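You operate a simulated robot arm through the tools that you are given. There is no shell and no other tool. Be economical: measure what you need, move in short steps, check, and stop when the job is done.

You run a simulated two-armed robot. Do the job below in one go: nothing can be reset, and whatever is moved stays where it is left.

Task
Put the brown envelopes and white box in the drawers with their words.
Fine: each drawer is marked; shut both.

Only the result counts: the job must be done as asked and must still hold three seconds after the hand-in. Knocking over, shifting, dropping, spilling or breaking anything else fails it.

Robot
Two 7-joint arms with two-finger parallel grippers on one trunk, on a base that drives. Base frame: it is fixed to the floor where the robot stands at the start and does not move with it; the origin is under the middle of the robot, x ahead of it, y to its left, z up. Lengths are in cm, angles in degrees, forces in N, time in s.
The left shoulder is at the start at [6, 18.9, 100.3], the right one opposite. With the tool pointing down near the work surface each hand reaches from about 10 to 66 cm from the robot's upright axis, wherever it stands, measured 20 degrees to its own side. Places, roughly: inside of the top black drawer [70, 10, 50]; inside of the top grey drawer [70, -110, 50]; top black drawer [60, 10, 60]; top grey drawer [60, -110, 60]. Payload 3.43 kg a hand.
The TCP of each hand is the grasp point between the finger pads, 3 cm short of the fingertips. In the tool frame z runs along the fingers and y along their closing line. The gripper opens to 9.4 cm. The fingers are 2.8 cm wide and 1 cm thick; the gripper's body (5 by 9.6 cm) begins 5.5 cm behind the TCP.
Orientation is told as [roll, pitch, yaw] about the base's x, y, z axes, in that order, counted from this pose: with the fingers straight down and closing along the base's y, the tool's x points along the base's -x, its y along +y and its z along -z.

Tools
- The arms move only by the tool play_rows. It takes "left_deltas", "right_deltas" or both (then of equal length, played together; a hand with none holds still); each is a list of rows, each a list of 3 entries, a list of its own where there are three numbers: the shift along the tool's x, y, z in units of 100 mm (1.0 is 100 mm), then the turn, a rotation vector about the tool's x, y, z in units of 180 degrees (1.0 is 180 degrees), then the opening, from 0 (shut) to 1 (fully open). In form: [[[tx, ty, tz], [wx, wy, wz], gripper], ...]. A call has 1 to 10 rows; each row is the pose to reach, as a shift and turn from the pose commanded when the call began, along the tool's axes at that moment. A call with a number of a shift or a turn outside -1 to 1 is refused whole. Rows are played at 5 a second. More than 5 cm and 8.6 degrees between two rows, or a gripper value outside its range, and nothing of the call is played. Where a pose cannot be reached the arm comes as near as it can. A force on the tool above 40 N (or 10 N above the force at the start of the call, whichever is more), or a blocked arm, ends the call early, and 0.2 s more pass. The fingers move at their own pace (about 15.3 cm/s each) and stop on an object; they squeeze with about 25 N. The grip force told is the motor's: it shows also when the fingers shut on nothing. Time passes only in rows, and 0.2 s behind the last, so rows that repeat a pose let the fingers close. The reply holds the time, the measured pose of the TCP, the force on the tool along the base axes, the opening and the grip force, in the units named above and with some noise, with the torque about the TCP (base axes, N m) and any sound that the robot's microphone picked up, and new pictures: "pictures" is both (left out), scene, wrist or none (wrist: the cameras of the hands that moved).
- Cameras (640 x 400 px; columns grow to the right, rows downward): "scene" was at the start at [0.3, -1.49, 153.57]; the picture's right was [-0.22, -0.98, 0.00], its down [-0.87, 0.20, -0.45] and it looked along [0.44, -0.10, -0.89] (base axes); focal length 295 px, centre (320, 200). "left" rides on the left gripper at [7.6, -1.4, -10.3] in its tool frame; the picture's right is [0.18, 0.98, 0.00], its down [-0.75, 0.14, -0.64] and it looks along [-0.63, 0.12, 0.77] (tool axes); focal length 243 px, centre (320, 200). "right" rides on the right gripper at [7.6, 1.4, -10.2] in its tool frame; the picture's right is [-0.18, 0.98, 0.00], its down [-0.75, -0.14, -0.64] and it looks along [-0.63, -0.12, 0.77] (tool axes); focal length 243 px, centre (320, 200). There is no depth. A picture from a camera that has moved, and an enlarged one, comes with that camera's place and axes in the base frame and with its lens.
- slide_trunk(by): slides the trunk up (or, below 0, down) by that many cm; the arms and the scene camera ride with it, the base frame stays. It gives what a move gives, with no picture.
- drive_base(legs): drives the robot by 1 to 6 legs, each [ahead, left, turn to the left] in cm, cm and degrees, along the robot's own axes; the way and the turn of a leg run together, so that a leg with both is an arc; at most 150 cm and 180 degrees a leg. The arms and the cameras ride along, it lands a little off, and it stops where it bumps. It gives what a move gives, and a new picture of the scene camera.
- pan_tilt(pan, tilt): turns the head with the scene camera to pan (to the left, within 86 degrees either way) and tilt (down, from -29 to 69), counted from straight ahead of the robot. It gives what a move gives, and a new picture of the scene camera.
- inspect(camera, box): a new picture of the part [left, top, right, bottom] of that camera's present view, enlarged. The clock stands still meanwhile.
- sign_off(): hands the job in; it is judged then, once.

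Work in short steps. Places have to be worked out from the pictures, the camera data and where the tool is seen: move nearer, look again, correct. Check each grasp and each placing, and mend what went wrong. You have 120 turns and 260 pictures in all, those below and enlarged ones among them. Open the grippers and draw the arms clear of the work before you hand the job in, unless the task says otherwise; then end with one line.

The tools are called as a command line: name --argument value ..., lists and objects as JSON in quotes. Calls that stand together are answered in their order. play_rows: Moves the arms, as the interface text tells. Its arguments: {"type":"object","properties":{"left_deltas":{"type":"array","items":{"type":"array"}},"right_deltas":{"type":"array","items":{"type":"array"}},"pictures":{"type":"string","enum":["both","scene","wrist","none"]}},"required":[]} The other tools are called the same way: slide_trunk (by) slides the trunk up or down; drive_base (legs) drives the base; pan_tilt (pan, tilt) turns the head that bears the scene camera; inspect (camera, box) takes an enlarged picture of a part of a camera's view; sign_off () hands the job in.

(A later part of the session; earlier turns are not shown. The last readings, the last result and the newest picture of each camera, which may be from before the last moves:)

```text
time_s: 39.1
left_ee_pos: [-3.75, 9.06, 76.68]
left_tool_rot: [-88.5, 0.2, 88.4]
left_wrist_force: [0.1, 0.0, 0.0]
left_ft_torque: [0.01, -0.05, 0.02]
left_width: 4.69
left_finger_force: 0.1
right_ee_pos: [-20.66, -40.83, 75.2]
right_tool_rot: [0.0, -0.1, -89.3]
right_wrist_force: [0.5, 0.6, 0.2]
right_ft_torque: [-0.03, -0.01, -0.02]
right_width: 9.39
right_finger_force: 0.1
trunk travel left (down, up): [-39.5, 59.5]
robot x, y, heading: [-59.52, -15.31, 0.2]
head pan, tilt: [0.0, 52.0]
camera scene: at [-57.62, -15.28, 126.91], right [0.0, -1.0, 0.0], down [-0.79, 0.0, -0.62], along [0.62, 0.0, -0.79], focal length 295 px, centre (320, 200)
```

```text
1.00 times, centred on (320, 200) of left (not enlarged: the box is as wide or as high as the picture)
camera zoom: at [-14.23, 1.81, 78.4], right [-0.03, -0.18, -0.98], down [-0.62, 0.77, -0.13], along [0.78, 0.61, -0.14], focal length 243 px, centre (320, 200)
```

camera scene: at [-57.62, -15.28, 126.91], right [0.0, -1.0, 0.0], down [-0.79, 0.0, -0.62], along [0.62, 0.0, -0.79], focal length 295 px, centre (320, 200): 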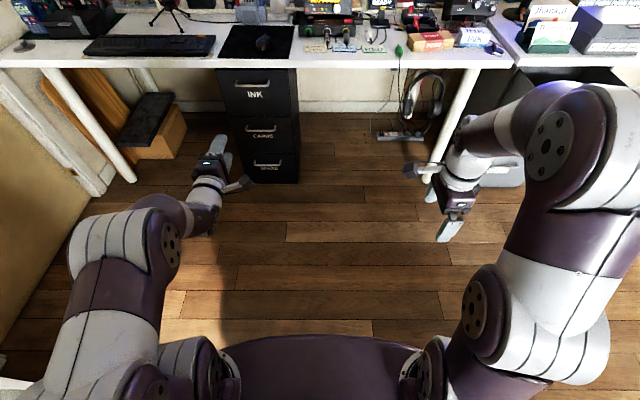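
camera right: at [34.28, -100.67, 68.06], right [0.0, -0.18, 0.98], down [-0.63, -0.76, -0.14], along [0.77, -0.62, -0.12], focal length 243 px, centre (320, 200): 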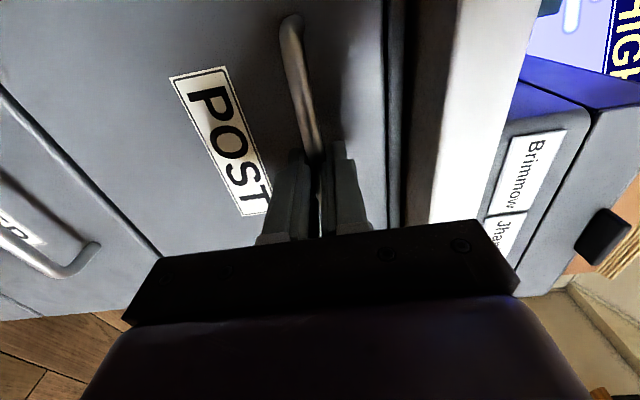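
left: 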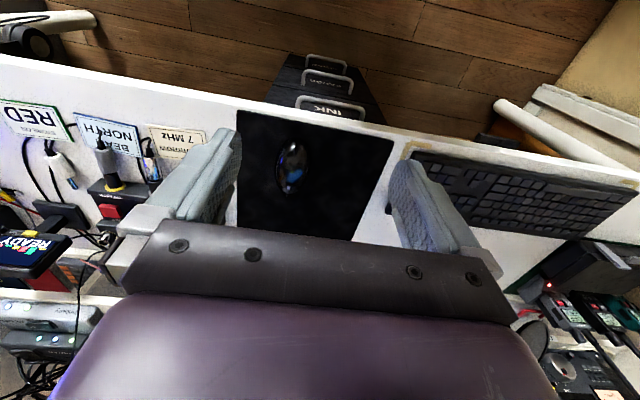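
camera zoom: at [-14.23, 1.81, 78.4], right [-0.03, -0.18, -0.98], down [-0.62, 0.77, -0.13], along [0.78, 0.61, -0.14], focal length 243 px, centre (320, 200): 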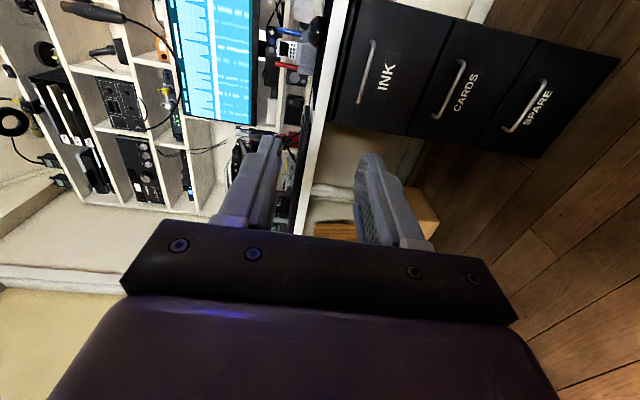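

I lower the left hand to z≈66 and drive ahead to ~x 36 for a closer look.

play_rows --left_deltas '[[[0, -0.4, 0], [0, 0, 0], 0.5], [[0, -0.8, 0], [0, 0, 0], 0.5], [[0, -1.0, 0], [0, 0, 0], 0.5]]' --pictures "none"

drive_base --legs '[[36, 0, 0]]'

inspect --camera "left" --box '[0, 0, 640, 400]'

inspect --camera "scene" --box '[160, 80, 340, 200]'

```text
time_s: 39.9
left_ee_pos: [-3.43, 8.91, 86.66]
left_tool_rot: [-88.5, 0.0, 88.4]
left_wrist_force: [0.1, 0.2, -0.7]
left_ft_torque: [0.02, 0.02, 0.02]
left_width: 4.7
left_finger_force: 0.0
right_ee_pos: [-20.56, -40.92, 75.31]
right_tool_rot: [0.0, 0.1, -89.4]
right_wrist_force: [0.6, 0.5, 0.0]
right_ft_torque: [0.0, 0.04, 0.0]
right_width: 9.42
right_finger_force: 0.1
trunk travel left (down, up): [-39.5, 59.5]
robot x, y, heading: [-59.57, -15.44, 0.3]
head pan, tilt: [0.0, 52.0]
```

```text
time_s: 42.2
left_ee_pos: [32.59, 9.34, 86.64]
left_tool_rot: [-88.6, 0.0, 88.5]
left_wrist_force: [0.0, 0.3, -0.3]
left_ft_torque: [-0.03, -0.01, 0.01]
left_width: 4.68
left_finger_force: 0.1
right_ee_pos: [15.61, -40.53, 75.23]
right_tool_rot: [-0.1, -0.1, -89.3]
right_wrist_force: [0.4, 0.1, -0.1]
right_ft_torque: [0.0, 0.02, 0.01]
right_width: 9.41
right_finger_force: 0.1
trunk travel left (down, up): [-39.5, 59.5]
robot x, y, heading: [-23.2, -15.31, 0.4]
head pan, tilt: [0.0, 52.0]
camera scene: at [-21.49, -15.17, 126.91], right [0.01, -1.0, 0.0], down [-0.79, 0.0, -0.62], along [0.62, 0.0, -0.79], focal length 295 px, centre (320, 200)
```

scene: 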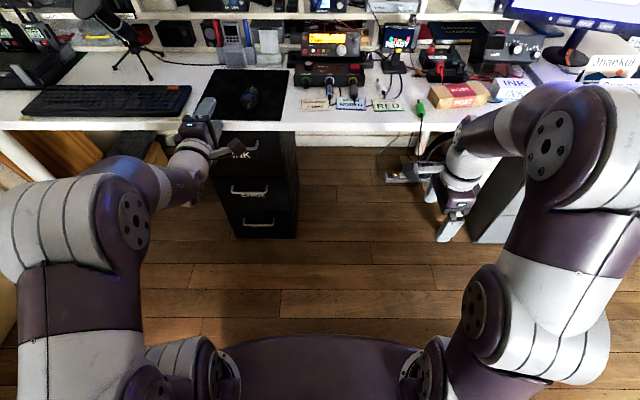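

```text
1.00 times, centred on (320, 200) of left (not enlarged: the box is as wide or as high as the picture)
camera zoom: at [22.14, 2.01, 88.3], right [-0.03, -0.18, -0.98], down [-0.63, 0.77, -0.13], along [0.78, 0.61, -0.14], focal length 243 px, centre (320, 200)
```

zoom: 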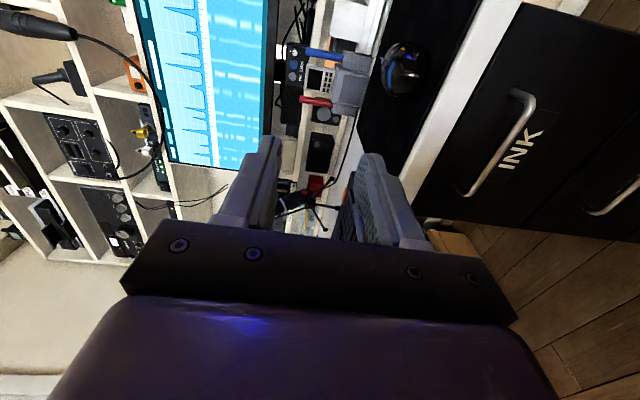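

```text
3.33 times, centred on (250, 140) of scene
camera zoom: at [-21.49, -15.17, 126.91], right [0.01, -1.0, 0.0], down [-0.79, 0.0, -0.62], along [0.62, 0.0, -0.79], focal length 983 px, centre (553, 400)
```

zoom: 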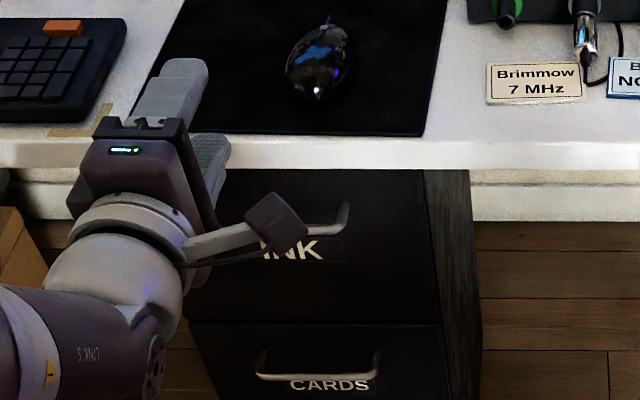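

My left "up" sign is mirrored (tool y is down). Handle centre ≈[45.5, 9.6, 66.5]; I lower 20 cm.

play_rows --left_deltas '[[[0, 0.4, 0], [0, 0, 0], 0.5], [[0, 0.8, 0], [0, 0, 0], 0.5], [[0, 1.0, 0], [0, 0, 0], 0.5]]' --pictures "none"

play_rows --left_deltas '[[[0, 0.4, 0], [0, 0, 0], 0.5], [[0, 0.8, 0], [0, 0, 0], 0.5], [[0, 1.0, 0], [0, 0, 0], 0.5]]' --pictures "wrist"

```text
time_s: 43.0
left_ee_pos: [32.33, 9.35, 76.63]
left_tool_rot: [-88.5, -0.1, 88.4]
left_wrist_force: [-0.8, -0.2, -0.2]
left_ft_torque: [-0.02, -0.01, -0.02]
left_width: 4.68
left_finger_force: 0.1
right_ee_pos: [15.65, -40.52, 75.17]
right_tool_rot: [0.0, 0.0, -89.2]
right_wrist_force: [-1.0, -0.1, -0.1]
right_ft_torque: [-0.01, 0.0, -0.01]
right_width: 9.36
right_finger_force: 0.0
trunk travel left (down, up): [-39.5, 59.5]
robot x, y, heading: [-23.32, -15.15, 0.1]
head pan, tilt: [0.0, 52.0]
```

```text
time_s: 43.8
left_ee_pos: [37.14, 10.2, 69.99]
left_tool_rot: [-87.8, 0.0, 88.4]
left_wrist_force: [-0.3, -0.1, -0.1]
left_ft_torque: [0.03, -0.03, 0.0]
left_width: 4.73
left_finger_force: 0.0
left hand out of reach, approached as far as the arm can: row 1, 2, 3
right_ee_pos: [15.54, -40.54, 75.17]
right_tool_rot: [0.0, -0.2, -89.2]
right_wrist_force: [-0.2, -0.7, 0.6]
right_ft_torque: [0.04, 0.03, 0.01]
right_width: 9.4
right_finger_force: 0.0
trunk travel left (down, up): [-39.5, 59.5]
robot x, y, heading: [-23.29, -14.94, 0.3]
head pan, tilt: [0.0, 52.0]
camera left: at [26.62, 2.94, 71.94], right [-0.04, -0.18, -0.98], down [-0.63, 0.77, -0.12], along [0.78, 0.61, -0.15], focal length 243 px, centre (320, 200)
```

left: 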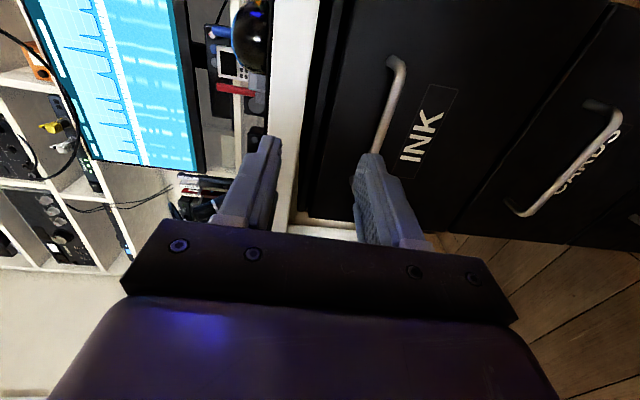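

Slightly out of reach at this distance; I go forward 3 and down 3.6.

play_rows --left_deltas '[[[0, 0.15, 0.25], [0, 0, 0], 0.5], [[0, 0.36, 0.4], [-0.01, 0, 0], 0.5]]' --pictures "wrist"

```text
time_s: 44.4
left_ee_pos: [40.49, 10.19, 66.8]
left_tool_rot: [-86.5, 0.1, 88.4]
left_wrist_force: [0.1, 0.5, -0.3]
left_ft_torque: [0.0, -0.05, 0.02]
left_width: 4.69
left_finger_force: 0.0
left hand out of reach, approached as far as the arm can: row 1, 2
right_ee_pos: [15.67, -40.52, 75.13]
right_tool_rot: [0.0, -0.2, -89.2]
right_wrist_force: [0.0, 0.4, -0.6]
right_ft_torque: [-0.01, 0.03, 0.0]
right_width: 9.4
right_finger_force: 0.1
trunk travel left (down, up): [-39.5, 59.5]
robot x, y, heading: [-23.19, -15.29, 0.2]
head pan, tilt: [0.0, 52.0]
camera left: at [29.96, 2.93, 68.86], right [-0.06, -0.18, -0.98], down [-0.63, 0.77, -0.1], along [0.78, 0.61, -0.16], focal length 243 px, centre (320, 200)
```

left: 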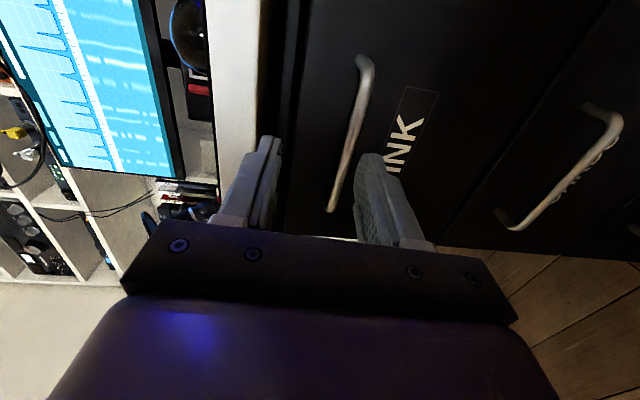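

The bar sits nearer the lower finger (z≈65); I level the pitch, lower 1.7 cm, then drive ahead 4.5.

play_rows --left_deltas '[[[0, 0.17, 0.05], [0.015, 0, 0], 0.5], [[0, 0.17, 0.05], [0.015, 0, 0], 0.5]]' --pictures "none"

drive_base --legs '[[3.5, 0, 0]]'

inspect --camera "left" --box '[160, 0, 480, 240]'

```text
time_s: 45.0
left_ee_pos: [39.76, 10.31, 65.77]
left_tool_rot: [-89.5, 0.0, 88.1]
left_wrist_force: [0.5, -0.6, 0.0]
left_ft_torque: [0.0, -0.02, -0.01]
left_width: 4.73
left_finger_force: 0.0
left hand out of reach, approached as far as the arm can: row 1, 2
right_ee_pos: [15.54, -40.49, 75.34]
right_tool_rot: [-0.1, 0.0, -89.3]
right_wrist_force: [0.3, -0.3, 0.7]
right_ft_torque: [-0.01, 0.02, 0.0]
right_width: 9.4
right_finger_force: 0.1
trunk travel left (down, up): [-39.5, 59.5]
robot x, y, heading: [-23.37, -14.82, 0.1]
head pan, tilt: [0.0, 52.0]
```

```text
time_s: 45.9
left_ee_pos: [43.17, 10.4, 65.7]
left_tool_rot: [-89.3, 0.1, 88.1]
left_wrist_force: [0.0, -0.1, -0.1]
left_ft_torque: [0.01, 0.0, -0.01]
left_width: 4.71
left_finger_force: 0.1
right_ee_pos: [19.19, -40.54, 75.2]
right_tool_rot: [-0.1, -0.1, -89.3]
right_wrist_force: [1.1, 0.4, 0.0]
right_ft_torque: [-0.03, 0.02, 0.0]
right_width: 9.41
right_finger_force: 0.1
trunk travel left (down, up): [-39.5, 59.5]
robot x, y, heading: [-19.48, -15.08, 0.4]
head pan, tilt: [0.0, 52.0]
camera scene: at [-17.89, -15.15, 126.9], right [0.01, -1.0, 0.0], down [-0.79, 0.0, -0.61], along [0.61, 0.0, -0.79], focal length 295 px, centre (320, 200)
```

scene: 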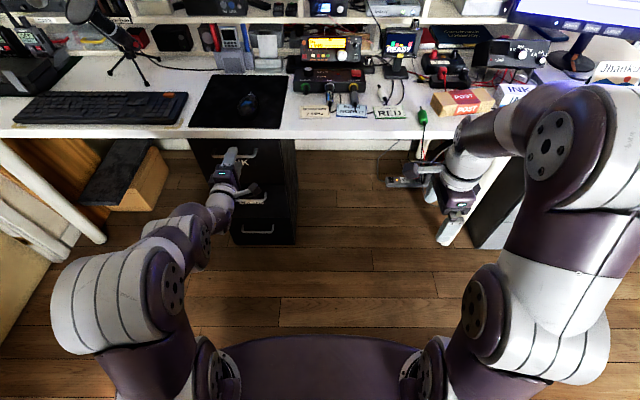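

```text
1.67 times, centred on (320, 120) of left
camera zoom: at [32.78, 3.19, 67.36], right [-0.02, -0.18, -0.98], down [-0.62, 0.77, -0.13], along [0.79, 0.6, -0.13], focal length 404 px, centre (320, 333)
```

zoom: 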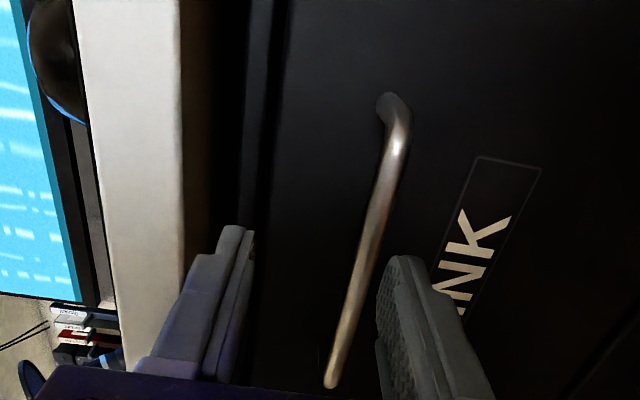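

Bar between the fingers; small drop 0.7, ahead 1.7, close.

play_rows --left_deltas '[[[0, 0.07, 0.05], [0, 0, 0], 0.5]]' --pictures "none"

drive_base --legs '[[1.5, 0, 0]]'

play_rows --left_deltas '[[[0, 0, 0], [0, 0, 0], 0], [[0, 0, 0], [0, 0, 0], 0], [[0, 0, 0], [0, 0, 0], 0]]' --pictures "wrist"

```text
time_s: 46.3
left_ee_pos: [43.74, 10.41, 65.18]
left_tool_rot: [-89.4, 0.2, 87.9]
left_wrist_force: [-0.7, 0.0, -0.5]
left_ft_torque: [-0.05, -0.01, 0.0]
left_width: 4.67
left_finger_force: 0.0
right_ee_pos: [19.1, -40.53, 75.16]
right_tool_rot: [-0.1, -0.2, -89.3]
right_wrist_force: [0.0, -0.3, -0.7]
right_ft_torque: [-0.03, 0.04, -0.01]
right_width: 9.39
right_finger_force: 0.1
trunk travel left (down, up): [-39.5, 59.5]
robot x, y, heading: [-19.86, -15.08, 0.2]
head pan, tilt: [0.0, 52.0]
```

```text
time_s: 47.1
left_ee_pos: [45.37, 10.32, 65.07]
left_tool_rot: [-89.3, 0.1, 87.9]
left_wrist_force: [0.8, -1.2, -0.3]
left_ft_torque: [-0.04, -0.03, -0.01]
left_width: 4.69
left_finger_force: 0.0
right_ee_pos: [20.75, -40.53, 75.17]
right_tool_rot: [0.0, -0.1, -89.2]
right_wrist_force: [0.4, 1.0, -0.3]
right_ft_torque: [-0.01, 0.03, 0.01]
right_width: 9.42
right_finger_force: 0.0
trunk travel left (down, up): [-39.5, 59.5]
robot x, y, heading: [-18.01, -15.3, 0.6]
head pan, tilt: [0.0, 52.0]
camera scene: at [-16.41, -15.14, 126.9], right [0.0, -1.0, 0.0], down [-0.79, 0.0, -0.61], along [0.61, 0.0, -0.79], focal length 295 px, centre (320, 200)
```

scene: 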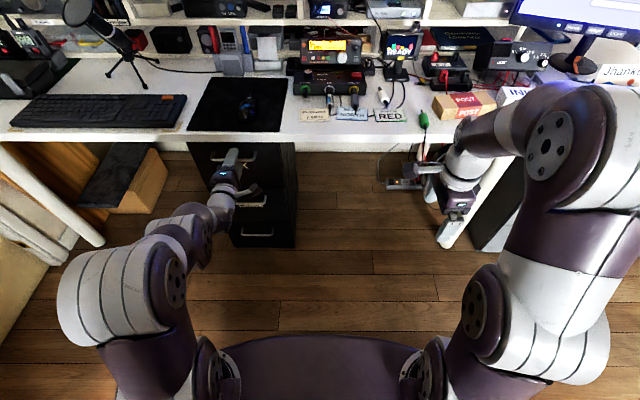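

```text
time_s: 47.6
left_ee_pos: [44.76, 10.36, 63.8]
left_tool_rot: [-87.6, 0.3, 87.9]
left_wrist_force: [0.2, 3.4, -13.1]
left_ft_torque: [0.41, 0.48, 0.4]
left_width: 0.96
left_finger_force: 43.5
right_ee_pos: [20.69, -40.51, 75.35]
right_tool_rot: [0.0, -0.1, -89.3]
right_wrist_force: [-0.6, 0.2, -0.1]
right_ft_torque: [-0.03, -0.02, 0.0]
right_width: 9.4
right_finger_force: 0.1
trunk travel left (down, up): [-39.5, 59.5]
robot x, y, heading: [-18.01, -15.01, 0.6]
head pan, tilt: [0.0, 52.0]
stopped in row 2 (left hand): the force on the tool passed its limit at 42 N (the readings are from after the stop); the commanded pose is now the measured one
camera left: at [34.24, 3.18, 65.79], right [-0.05, -0.19, -0.98], down [-0.62, 0.78, -0.12], along [0.78, 0.6, -0.15], focal length 243 px, centre (320, 200)
```

left: 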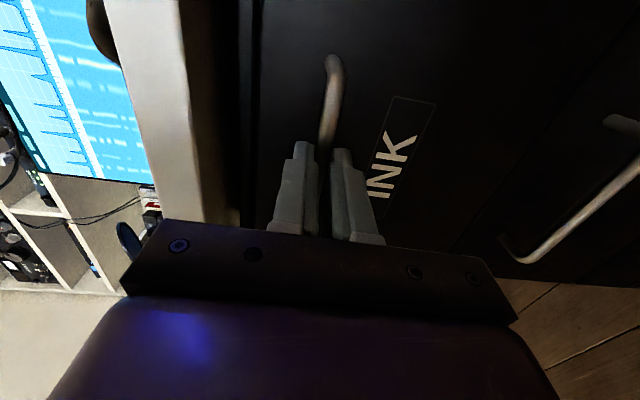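

Gripped. Pull back 26 cm, release, and back off.

drive_base --legs '[[-26, 0, 0]]'

play_rows --left_deltas '[[[0, 0, 0], [0, 0, 0], 0.5], [[0, 0, 0], [0, 0, 0], 0.5]]' --pictures "none"

drive_base --legs '[[-10, 0, 0]]'

```text
time_s: 49.5
left_ee_pos: [19.0, 10.35, 63.86]
left_tool_rot: [-87.7, 0.4, 88.0]
left_wrist_force: [-0.7, 14.4, -29.1]
left_ft_torque: [0.5, 0.83, 0.48]
left_width: 0.99
left_finger_force: 43.1
right_ee_pos: [-5.24, -40.41, 75.11]
right_tool_rot: [-0.3, -0.1, -89.1]
right_wrist_force: [-1.2, 1.0, 0.1]
right_ft_torque: [0.01, 0.0, 0.02]
right_width: 9.39
right_finger_force: 0.1
trunk travel left (down, up): [-39.5, 59.5]
robot x, y, heading: [-44.53, -15.14, 0.5]
head pan, tilt: [0.0, 52.0]
camera scene: at [-42.19, -14.97, 126.89], right [0.01, -1.0, 0.0], down [-0.79, -0.01, -0.61], along [0.61, 0.0, -0.79], focal length 295 px, centre (320, 200)
```

scene: 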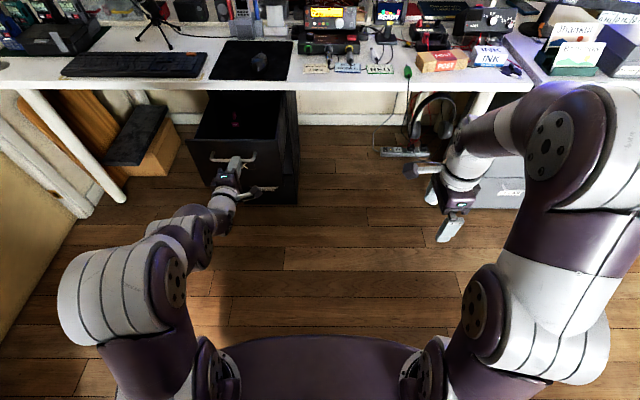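

```text
time_s: 50.1
left_ee_pos: [18.85, 10.23, 64.1]
left_tool_rot: [-87.9, 0.2, 88.0]
left_wrist_force: [0.2, -0.3, 0.2]
left_ft_torque: [0.0, -0.05, 0.0]
left_width: 4.7
left_finger_force: 0.1
right_ee_pos: [-5.38, -40.61, 75.18]
right_tool_rot: [0.0, 0.0, -89.2]
right_wrist_force: [0.0, 0.2, -0.5]
right_ft_torque: [0.02, 0.01, 0.0]
right_width: 9.41
right_finger_force: 0.1
trunk travel left (down, up): [-39.5, 59.5]
robot x, y, heading: [-43.81, -15.12, -0.1]
head pan, tilt: [0.0, 52.0]
```

```text
time_s: 51.3
left_ee_pos: [8.8, 10.09, 64.23]
left_tool_rot: [-87.9, 0.1, 88.0]
left_wrist_force: [0.4, -0.3, 0.5]
left_ft_torque: [-0.01, 0.01, 0.01]
left_width: 4.72
left_finger_force: 0.1
right_ee_pos: [-15.49, -40.62, 75.31]
right_tool_rot: [0.1, -0.1, -89.2]
right_wrist_force: [-0.5, -0.2, 0.1]
right_ft_torque: [0.02, -0.01, -0.02]
right_width: 9.42
right_finger_force: 0.1
trunk travel left (down, up): [-39.5, 59.5]
robot x, y, heading: [-54.26, -15.4, 0.2]
head pan, tilt: [0.0, 52.0]
camera scene: at [-52.73, -15.32, 126.91], right [0.0, -1.0, 0.0], down [-0.79, 0.0, -0.62], along [0.62, 0.0, -0.79], focal length 295 px, centre (320, 200)
```

scene: 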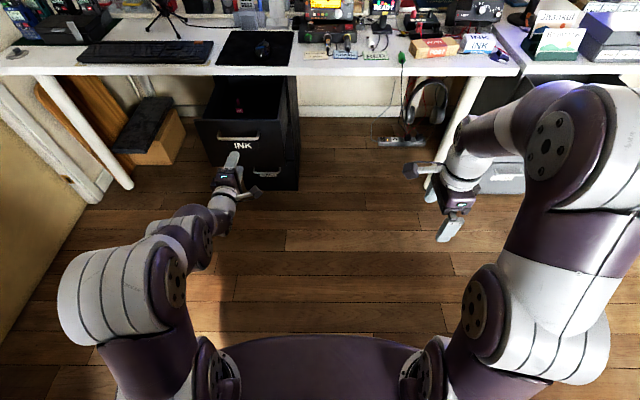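

Both drawers are open. I raise the trunk, and pitch the left hand down as well (closing along x).

slide_trunk --by 30

play_rows --left_deltas '[[[0, 0, -0.2], [-0.045, 0, 0], 1], [[0, 0, -0.4], [-0.09, 0, 0], 1], [[0, 0, -0.6], [-0.135, 0, 0], 1], [[0, 0, -0.8], [-0.18, 0, 0], 1], [[0, 0, -1.0], [-0.225, 0, 0], 1], [[0, 0, -1.0], [-0.27, 0, 0], 1], [[0, 0, -1.0], [-0.315, 0, 0], 1], [[0, 0, -1.0], [-0.36, 0, 0], 1], [[0, 0, -1.0], [-0.405, 0, 0], 1], [[0, 0, -1.0], [-0.45, 0, 0], 1]]' --pictures "none"

play_rows --left_deltas '[[[0, -0.4, 0], [-0.04, 0, 0], 1], [[0, -0.4, 0], [-0.04, 0, 0], 1]]' --pictures "none"

drive_base --legs '[[0, -24, 0]]'

```text
time_s: 54.3
left_ee_pos: [8.81, 10.11, 94.08]
left_tool_rot: [-87.9, 0.3, 87.9]
left_wrist_force: [0.7, 0.6, -0.2]
left_ft_torque: [0.02, 0.04, 0.04]
left_width: 4.73
left_finger_force: 0.1
right_ee_pos: [-15.46, -40.7, 105.21]
right_tool_rot: [0.0, -0.1, -89.2]
right_wrist_force: [0.0, 0.2, -0.4]
right_ft_torque: [0.02, -0.01, 0.01]
right_width: 9.38
right_finger_force: 0.1
trunk travel left (down, up): [-69.5, 29.5]
robot x, y, heading: [-54.43, -15.0, 0.3]
head pan, tilt: [0.0, 52.0]
```

```text
time_s: 56.5
left_ee_pos: [-1.22, 10.56, 94.36]
left_tool_rot: [-6.6, 0.2, 88.0]
left_wrist_force: [0.5, 0.5, 0.5]
left_ft_torque: [-0.03, -0.01, -0.01]
left_width: 9.4
left_finger_force: 0.1
left hand out of reach, approached as far as the arm can: row 8
right_ee_pos: [-15.37, -40.68, 105.35]
right_tool_rot: [-0.1, -0.2, -89.1]
right_wrist_force: [0.3, 0.3, 0.7]
right_ft_torque: [0.0, 0.03, 0.02]
right_width: 9.39
right_finger_force: 0.0
trunk travel left (down, up): [-69.5, 29.5]
robot x, y, heading: [-54.15, -15.1, 0.0]
head pan, tilt: [0.0, 52.0]
```

```text
time_s: 57.1
left_ee_pos: [2.7, 10.39, 95.03]
left_tool_rot: [0.3, 0.2, 88.0]
left_wrist_force: [0.1, -0.3, -0.1]
left_ft_torque: [0.01, 0.0, -0.02]
left_width: 9.41
left_finger_force: 0.2
right_ee_pos: [-15.63, -40.71, 105.18]
right_tool_rot: [0.0, 0.0, -89.1]
right_wrist_force: [0.3, 1.0, 0.3]
right_ft_torque: [0.01, -0.01, -0.01]
right_width: 9.39
right_finger_force: 0.0
trunk travel left (down, up): [-69.5, 29.5]
robot x, y, heading: [-54.2, -14.92, 0.3]
head pan, tilt: [0.0, 52.0]
```

```text
time_s: 58.8
left_ee_pos: [2.88, -13.47, 94.92]
left_tool_rot: [0.2, 0.2, 88.0]
left_wrist_force: [-0.1, -0.7, 0.1]
left_ft_torque: [0.01, -0.01, 0.04]
left_width: 9.38
left_finger_force: 0.0
right_ee_pos: [-15.34, -64.56, 105.18]
right_tool_rot: [0.0, 0.0, -89.2]
right_wrist_force: [0.5, -0.6, 0.0]
right_ft_torque: [0.06, 0.01, 0.0]
right_width: 9.39
right_finger_force: 0.0
trunk travel left (down, up): [-69.5, 29.5]
robot x, y, heading: [-54.32, -39.41, 0.4]
head pan, tilt: [0.0, 52.0]
camera scene: at [-52.48, -39.18, 156.91], right [0.0, -1.0, 0.0], down [-0.79, 0.0, -0.62], along [0.62, 0.0, -0.79], focal length 295 px, centre (320, 200)
```

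scene: 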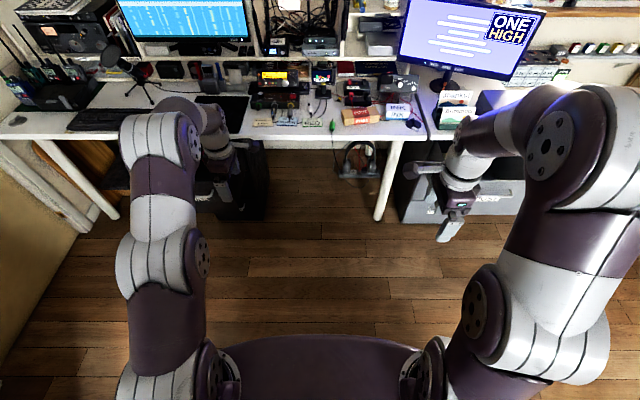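

I pull the left hand back 20 cm, and zoom on the items.

play_rows --left_deltas '[[[0, 0.4, -0.1], [0, 0, 0], 1], [[0, 0.8, -0.3], [0, 0, 0], 1], [[0, 1.0, -0.5], [0, 0, 0], 1]]' --pictures "none"

play_rows --left_deltas '[[[0, 0.4, 0], [0, 0, 0], 1], [[0, 0.8, 0], [0, 0, 0], 1]]' --pictures "none"

drive_base --legs '[[26, 0, 0]]'

inspect --camera "scene" --box '[300, 60, 460, 180]'

inspect --camera "right" --box '[0, 0, 640, 400]'

```text
time_s: 59.6
left_ee_pos: [-7.16, -13.07, 100.04]
left_tool_rot: [0.3, 0.1, 88.0]
left_wrist_force: [0.0, 0.8, -0.4]
left_ft_torque: [0.02, -0.02, 0.01]
left_width: 9.41
left_finger_force: 0.0
right_ee_pos: [-15.37, -64.56, 105.18]
right_tool_rot: [0.0, 0.0, -89.1]
right_wrist_force: [0.6, 0.3, -0.1]
right_ft_torque: [-0.01, -0.03, -0.02]
right_width: 9.41
right_finger_force: 0.1
trunk travel left (down, up): [-69.5, 29.5]
robot x, y, heading: [-53.83, -39.02, 0.3]
head pan, tilt: [0.0, 52.0]
```

```text
time_s: 60.2
left_ee_pos: [-15.18, -12.81, 99.98]
left_tool_rot: [0.3, 0.2, 87.9]
left_wrist_force: [-0.2, -0.4, 0.0]
left_ft_torque: [0.01, -0.02, -0.01]
left_width: 9.39
left_finger_force: 0.1
right_ee_pos: [-15.4, -64.62, 105.28]
right_tool_rot: [-0.1, -0.1, -89.3]
right_wrist_force: [0.2, -0.2, 0.0]
right_ft_torque: [-0.04, 0.04, -0.01]
right_width: 9.39
right_finger_force: 0.1
trunk travel left (down, up): [-69.5, 29.5]
robot x, y, heading: [-54.32, -39.19, 0.2]
head pan, tilt: [0.0, 52.0]
```

```text
time_s: 62.1
left_ee_pos: [10.78, -12.68, 99.99]
left_tool_rot: [0.3, 0.2, 88.0]
left_wrist_force: [-0.2, -0.5, 0.1]
left_ft_torque: [0.0, 0.05, -0.01]
left_width: 9.42
left_finger_force: 0.0
right_ee_pos: [10.36, -64.41, 105.11]
right_tool_rot: [0.0, 0.0, -89.3]
right_wrist_force: [-0.1, -0.4, -0.2]
right_ft_torque: [0.0, -0.03, 0.01]
right_width: 9.41
right_finger_force: 0.0
trunk travel left (down, up): [-69.5, 29.5]
robot x, y, heading: [-28.49, -39.09, 0.4]
head pan, tilt: [0.0, 52.0]
camera scene: at [-26.74, -39.04, 156.91], right [0.0, -1.0, 0.0], down [-0.79, 0.0, -0.62], along [0.62, 0.0, -0.79], focal length 295 px, centre (320, 200)
```

scene: 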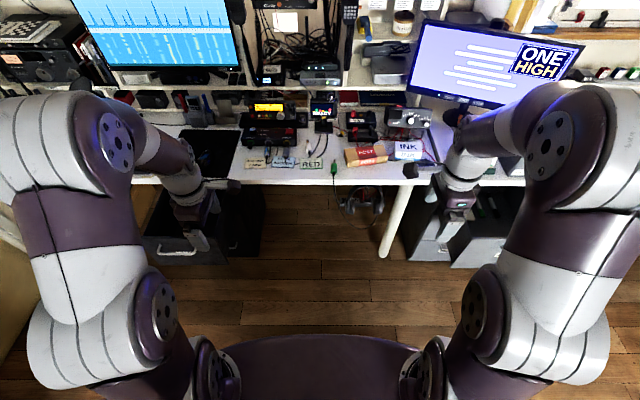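

```text
3.33 times, centred on (380, 120) of scene
camera zoom: at [-26.74, -39.04, 156.91], right [0.0, -1.0, 0.0], down [-0.79, 0.0, -0.62], along [0.62, 0.0, -0.79], focal length 983 px, centre (120, 467)
```

zoom: 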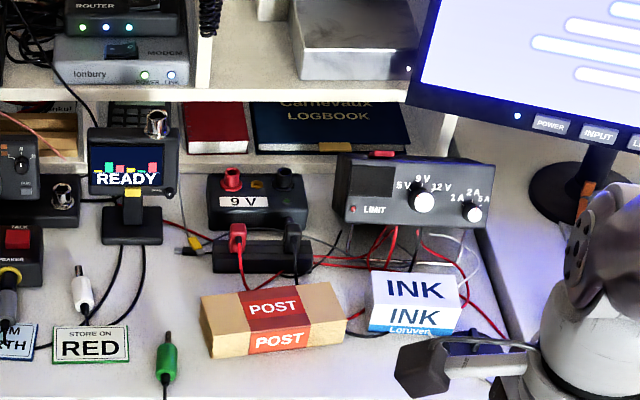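

```text
1.00 times, centred on (320, 200) of right (not enlarged: the box is as wide or as high as the picture)
camera zoom: at [11.6, -56.83, 115.42], right [0.99, -0.17, 0.0], down [-0.13, -0.75, 0.64], along [-0.11, -0.63, -0.77], focal length 243 px, centre (320, 200)
```

zoom: 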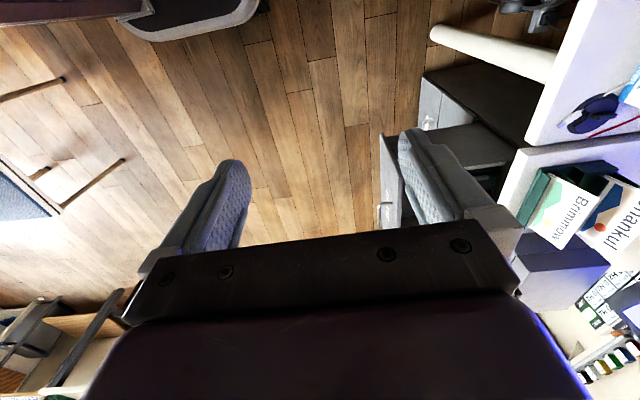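

POST bundle centre ≈[58,-57], ~15.6×6.4×3.7, rotated ~9.5°. I drive in to bring the right hand near it.

drive_base --legs '[[23, -5, 0]]'

play_rows --right_deltas '[[[0.1, 0.4, 0], [0, 0, -0.02], 1], [[0.2, 0.8, 0], [0, 0, -0.053], 1], [[0.3, 1.0, 0.2], [0, 0, -0.053], 1]]' --pictures "both"

```text
time_s: 63.8
left_ee_pos: [33.65, -17.8, 100.07]
left_tool_rot: [0.3, 0.2, 87.8]
left_wrist_force: [0.1, -0.9, -0.7]
left_ft_torque: [-0.01, -0.01, -0.02]
left_width: 9.38
left_finger_force: 0.1
right_ee_pos: [33.17, -69.54, 105.18]
right_tool_rot: [0.1, -0.1, -89.4]
right_wrist_force: [0.4, 0.0, 1.0]
right_ft_torque: [0.0, 0.0, -0.02]
right_width: 9.41
right_finger_force: 0.1
trunk travel left (down, up): [-69.5, 29.5]
robot x, y, heading: [-5.44, -44.01, -0.1]
head pan, tilt: [0.0, 52.0]
camera scene: at [-3.83, -43.97, 156.91], right [0.0, -1.0, 0.0], down [-0.79, 0.0, -0.62], along [0.62, 0.0, -0.79], focal length 295 px, centre (320, 200)
```

scene: 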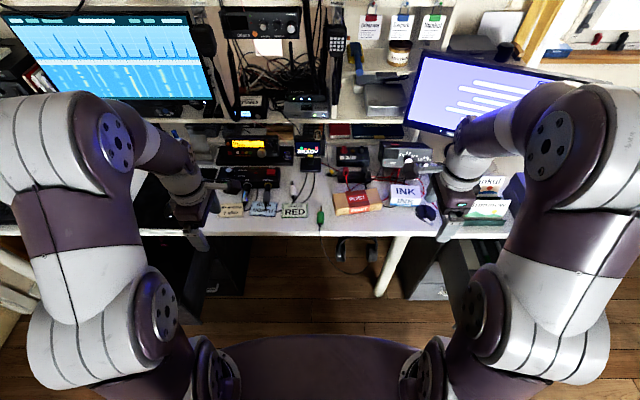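

```text
time_s: 64.6
left_ee_pos: [33.78, -17.74, 100.09]
left_tool_rot: [0.4, 0.2, 87.8]
left_wrist_force: [0.0, -0.3, 0.1]
left_ft_torque: [-0.01, 0.0, -0.01]
left_width: 9.41
left_finger_force: 0.1
right_ee_pos: [43.19, -66.4, 103.12]
right_tool_rot: [-0.1, -0.1, -79.7]
right_wrist_force: [1.2, -0.6, 0.1]
right_ft_torque: [-0.01, 0.02, -0.04]
right_width: 9.37
right_finger_force: 0.1
trunk travel left (down, up): [-69.5, 29.5]
robot x, y, heading: [-5.36, -43.7, -0.2]
head pan, tilt: [0.0, 52.0]
camera scene: at [-3.78, -43.96, 156.91], right [0.0, -1.0, 0.0], down [-0.79, 0.0, -0.62], along [0.62, 0.0, -0.79], focal length 295 px, centre (320, 200)
camera right: at [43.15, -58.67, 113.41], right [1.0, -0.01, 0.0], down [0.0, -0.77, 0.64], along [-0.01, -0.64, -0.77], focal length 243 px, centre (320, 200)
```

scene: 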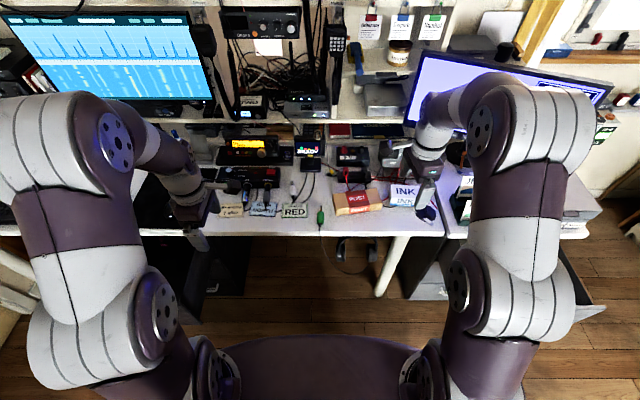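
right: 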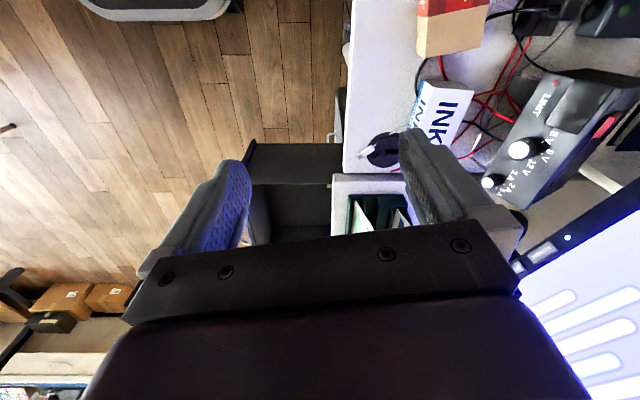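

The wrist view agrees with my POST corner estimate. I move above the bundle's centre.

play_rows --right_deltas '[[[0.2, 0.4, 0], [0, 0, 0], 1], [[0.4, 0.8, 0], [0, 0, 0], 1], [[0.5, 1.0, 0.1], [0, 0, 0], 1]]' --pictures "none"

play_rows --right_deltas '[[[0.1, 0.3, 0.2], [0, 0, 0], 1], [[0.16, 0.62, 0.5], [0, 0, 0], 1], [[0.16, 0.62, 0.9], [0, 0, 0], 1]]' --pictures "both"

inspect --camera "scene" --box '[280, 120, 480, 270]'

```text
time_s: 65.4
left_ee_pos: [33.64, -17.74, 100.0]
left_tool_rot: [0.5, 0.2, 87.7]
left_wrist_force: [0.5, 0.2, 0.4]
left_ft_torque: [-0.01, 0.0, -0.01]
left_width: 9.37
left_finger_force: 0.0
right_ee_pos: [49.0, -60.17, 100.05]
right_tool_rot: [-0.1, -0.1, -79.7]
right_wrist_force: [2.0, 0.8, 0.0]
right_ft_torque: [-0.04, 0.02, 0.04]
right_width: 9.4
right_finger_force: 0.0
right hand out of reach, approached as far as the arm can: row 1, 2, 3
trunk travel left (down, up): [-69.5, 29.5]
robot x, y, heading: [-5.41, -43.93, 0.1]
head pan, tilt: [0.0, 52.0]
```

```text
time_s: 66.2
left_ee_pos: [33.74, -17.79, 99.92]
left_tool_rot: [0.5, 0.2, 87.8]
left_wrist_force: [0.0, 0.1, 0.7]
left_ft_torque: [0.0, 0.04, -0.02]
left_width: 9.41
left_finger_force: 0.0
right_ee_pos: [54.37, -57.63, 90.76]
right_tool_rot: [0.0, 0.0, -79.8]
right_wrist_force: [-0.6, 0.0, -0.3]
right_ft_torque: [-0.03, 0.01, 0.01]
right_width: 9.4
right_finger_force: 0.0
right hand out of reach, approached as far as the arm can: row 1, 2, 3
trunk travel left (down, up): [-69.5, 29.5]
robot x, y, heading: [-5.4, -43.72, 0.1]
head pan, tilt: [0.0, 52.0]
camera scene: at [-3.76, -44.0, 156.91], right [0.0, -1.0, 0.0], down [-0.79, 0.0, -0.62], along [0.62, 0.0, -0.79], focal length 295 px, centre (320, 200)
camera right: at [54.36, -49.91, 101.06], right [1.0, -0.01, 0.0], down [-0.01, -0.77, 0.64], along [-0.01, -0.64, -0.77], focal length 243 px, centre (320, 200)
```

scene: 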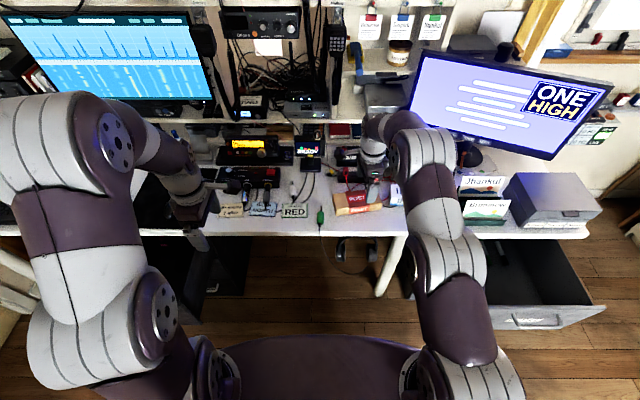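
right: 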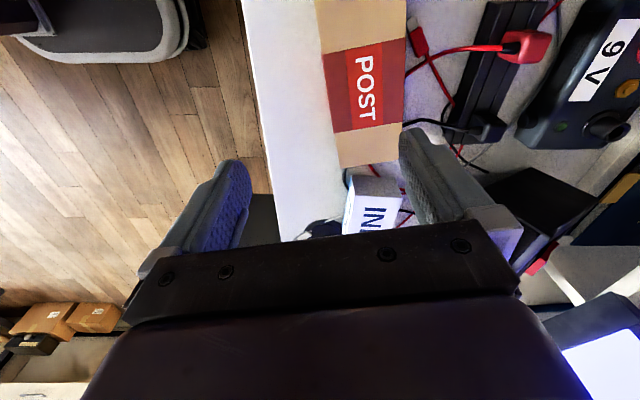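

```text
2.67 times, centred on (380, 195) of scene
camera zoom: at [-3.76, -44.0, 156.91], right [0.0, -1.0, 0.0], down [-0.79, 0.0, -0.62], along [0.62, 0.0, -0.79], focal length 787 px, centre (160, 213)
```

zoom: 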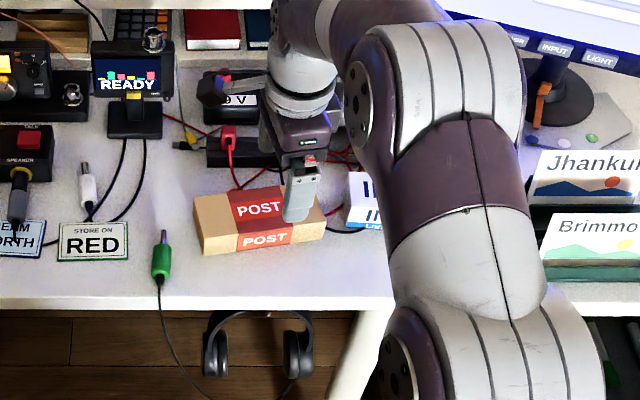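

Bundle centre ≈[58.4,-57], angle ~11°. I drive ahead 4 cm to stay in reach, then descend in steps.

drive_base --legs '[[4, 0, 0]]'

play_rows --right_deltas '[[[0, 0, 0.4], [0, 0, -0.008], 1], [[0, 0, 0.6], [0, 0, -0.008], 1]]' --pictures "wrist"

inspect --camera "scene" --box '[310, 130, 430, 230]'

```text
time_s: 67.1
left_ee_pos: [37.46, -17.78, 100.07]
left_tool_rot: [0.4, 0.1, 87.9]
left_wrist_force: [-0.7, -0.2, -0.9]
left_ft_torque: [0.02, 0.0, 0.01]
left_width: 9.37
left_finger_force: 0.1
right_ee_pos: [58.16, -57.66, 90.92]
right_tool_rot: [-0.1, 0.0, -79.8]
right_wrist_force: [-0.4, -0.4, 0.2]
right_ft_torque: [0.0, -0.01, 0.02]
right_width: 9.39
right_finger_force: 0.0
trunk travel left (down, up): [-69.5, 29.5]
robot x, y, heading: [-1.41, -44.05, 0.2]
head pan, tilt: [0.0, 52.0]
camera scene: at [0.01, -43.97, 156.92], right [0.0, -1.0, 0.0], down [-0.79, 0.0, -0.62], along [0.62, 0.0, -0.79], focal length 295 px, centre (320, 200)
```

scene: 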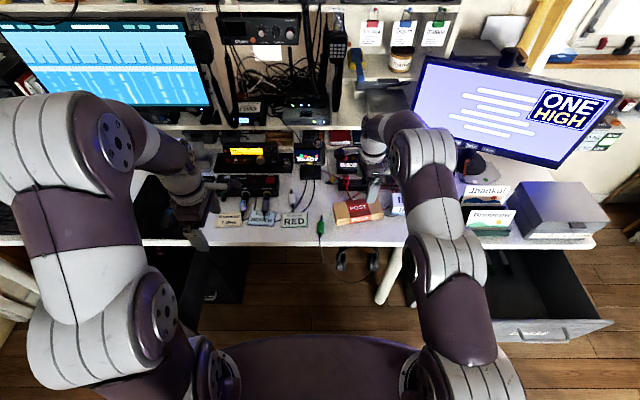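

```text
time_s: 67.7
left_ee_pos: [37.53, -17.74, 100.01]
left_tool_rot: [0.4, 0.2, 87.8]
left_wrist_force: [0.4, 0.1, -0.3]
left_ft_torque: [-0.02, -0.02, 0.0]
left_width: 9.39
left_finger_force: 0.0
right_ee_pos: [58.39, -57.79, 84.93]
right_tool_rot: [0.0, -0.1, -78.3]
right_wrist_force: [0.1, 0.0, -0.2]
right_ft_torque: [0.0, 0.02, 0.0]
right_width: 9.4
right_finger_force: 0.1
trunk travel left (down, up): [-69.5, 29.5]
robot x, y, heading: [-1.64, -43.78, 0.3]
head pan, tilt: [0.0, 52.0]
camera right: at [58.14, -50.0, 95.11], right [1.0, 0.02, 0.0], down [0.01, -0.77, 0.64], along [0.01, -0.64, -0.77], focal length 243 px, centre (320, 200)
```

right: 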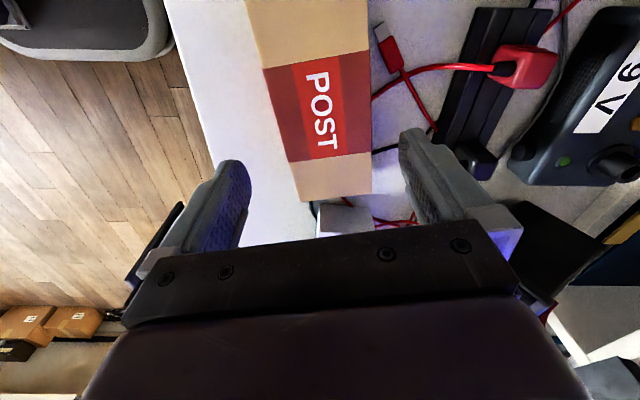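

```text
4.00 times, centred on (370, 180) of scene
camera zoom: at [0.24, -43.97, 156.91], right [0.0, -1.0, 0.0], down [-0.79, 0.0, -0.61], along [0.61, 0.0, -0.79], focal length 1180 px, centre (120, 280)
```

zoom: 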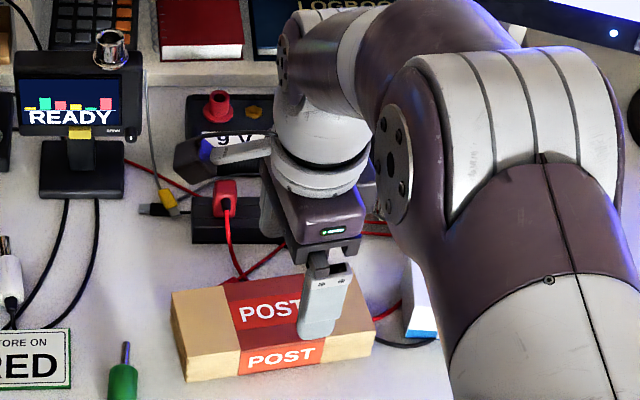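

Aligned. Slightly narrower opening and a small shift to keep clear of the wires, then down to z≈79.2.

play_rows --right_deltas '[[[-0.08, 0.03, 0.3], [0, 0, 0], 0.87], [[-0.08, 0.03, 0.5], [0, 0, 0], 0.87], [[-0.08, 0.03, 0.57], [0, 0, 0], 0.87]]' --pictures "wrist"

inspect --camera "scene" --box '[310, 150, 430, 230]'

```text
time_s: 68.5
left_ee_pos: [37.56, -17.7, 99.96]
left_tool_rot: [0.3, 0.1, 87.8]
left_wrist_force: [-0.9, 0.1, -0.9]
left_ft_torque: [0.01, -0.01, -0.01]
left_width: 9.38
left_finger_force: 0.1
right_ee_pos: [58.66, -58.46, 79.19]
right_tool_rot: [0.0, -0.1, -78.5]
right_wrist_force: [0.1, -0.3, 0.1]
right_ft_torque: [0.01, 0.01, 0.02]
right_width: 8.17
right_finger_force: 0.0
trunk travel left (down, up): [-69.5, 29.5]
robot x, y, heading: [-1.74, -43.8, 0.2]
head pan, tilt: [0.0, 52.0]
camera right: at [58.45, -50.65, 89.42], right [1.0, 0.02, 0.0], down [0.01, -0.77, 0.64], along [0.01, -0.64, -0.77], focal length 243 px, centre (320, 200)
```

right: 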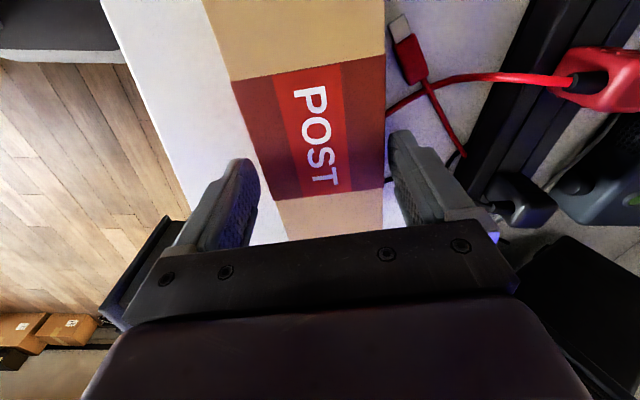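

```text
5.00 times, centred on (370, 190) of scene
camera zoom: at [0.07, -43.97, 156.91], right [0.0, -1.0, 0.0], down [-0.79, 0.0, -0.62], along [0.62, 0.0, -0.79], focal length 1475 px, centre (70, 250)
```

zoom: 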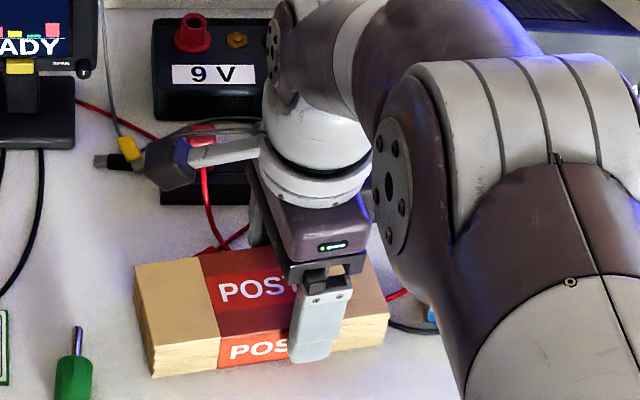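

Fingers straddle the bundle; close.

play_rows --right_deltas '[[[0, 0, 0.03], [0, 0, 0], 0.4], [[0, 0, 0.03], [0, 0, 0], 0.3], [[0, 0, 0.03], [0, 0, 0], 0.2], [[0, 0, 0.03], [0, 0, 0], 0]]' --pictures "wrist"

```text
time_s: 69.5
left_ee_pos: [37.37, -17.77, 99.93]
left_tool_rot: [0.3, 0.3, 87.8]
left_wrist_force: [1.2, -0.1, 0.2]
left_ft_torque: [0.02, -0.01, 0.02]
left_width: 9.39
left_finger_force: 0.0
right_ee_pos: [58.73, -58.37, 79.19]
right_tool_rot: [0.3, -0.2, -78.3]
right_wrist_force: [4.6, -0.5, 19.1]
right_ft_torque: [0.07, -0.16, -0.37]
right_width: 6.99
right_finger_force: 25.0
trunk travel left (down, up): [-69.5, 29.5]
robot x, y, heading: [-1.45, -43.7, 0.2]
head pan, tilt: [0.0, 52.0]
camera right: at [58.43, -50.6, 89.35], right [1.0, 0.02, 0.0], down [0.01, -0.77, 0.64], along [0.02, -0.64, -0.77], focal length 243 px, centre (320, 200)
```

right: 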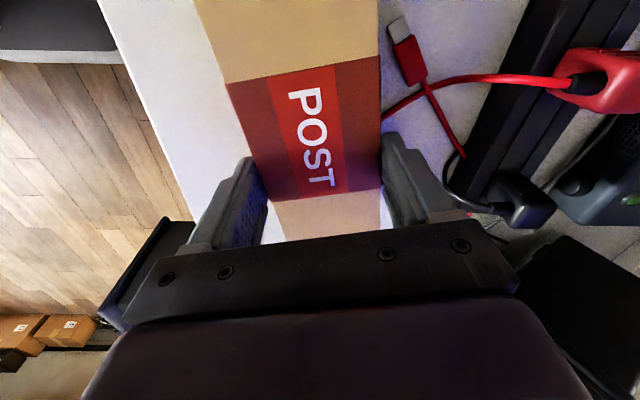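

Gripped at 7.0 cm. Lift straight up.

play_rows --right_deltas '[[[0, 0, -0.2], [0, 0, 0], 0], [[0, 0, -0.5], [0, 0, 0], 0], [[0, 0, -0.9], [0, 0, 0], 0]]' --pictures "both"

```text
time_s: 70.3
left_ee_pos: [37.41, -17.72, 100.13]
left_tool_rot: [0.4, 0.2, 87.7]
left_wrist_force: [-0.3, -0.2, 0.3]
left_ft_torque: [-0.01, 0.0, 0.01]
left_width: 9.42
left_finger_force: 0.1
right_ee_pos: [58.79, -58.46, 87.98]
right_tool_rot: [-0.1, -0.1, -78.4]
right_wrist_force: [0.0, 0.2, -0.2]
right_ft_torque: [-0.02, -0.01, -0.03]
right_width: 0.02
right_finger_force: 24.4
trunk travel left (down, up): [-69.5, 29.5]
robot x, y, heading: [-1.53, -44.16, 0.1]
head pan, tilt: [0.0, 52.0]
camera scene: at [0.04, -43.96, 156.9], right [0.0, -1.0, 0.0], down [-0.79, 0.0, -0.62], along [0.62, 0.0, -0.79], focal length 295 px, centre (320, 200)
camera right: at [58.43, -50.69, 98.07], right [1.0, 0.02, 0.0], down [0.02, -0.77, 0.64], along [0.01, -0.64, -0.77], focal length 243 px, centre (320, 200)
```

scene: 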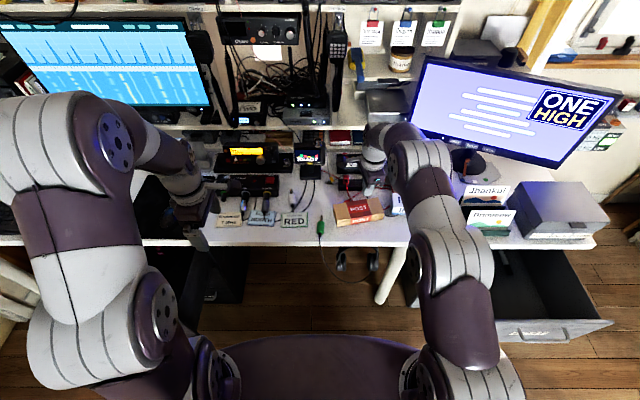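
right: 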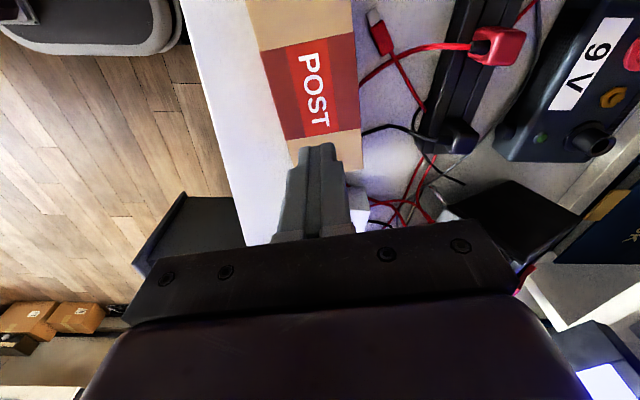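

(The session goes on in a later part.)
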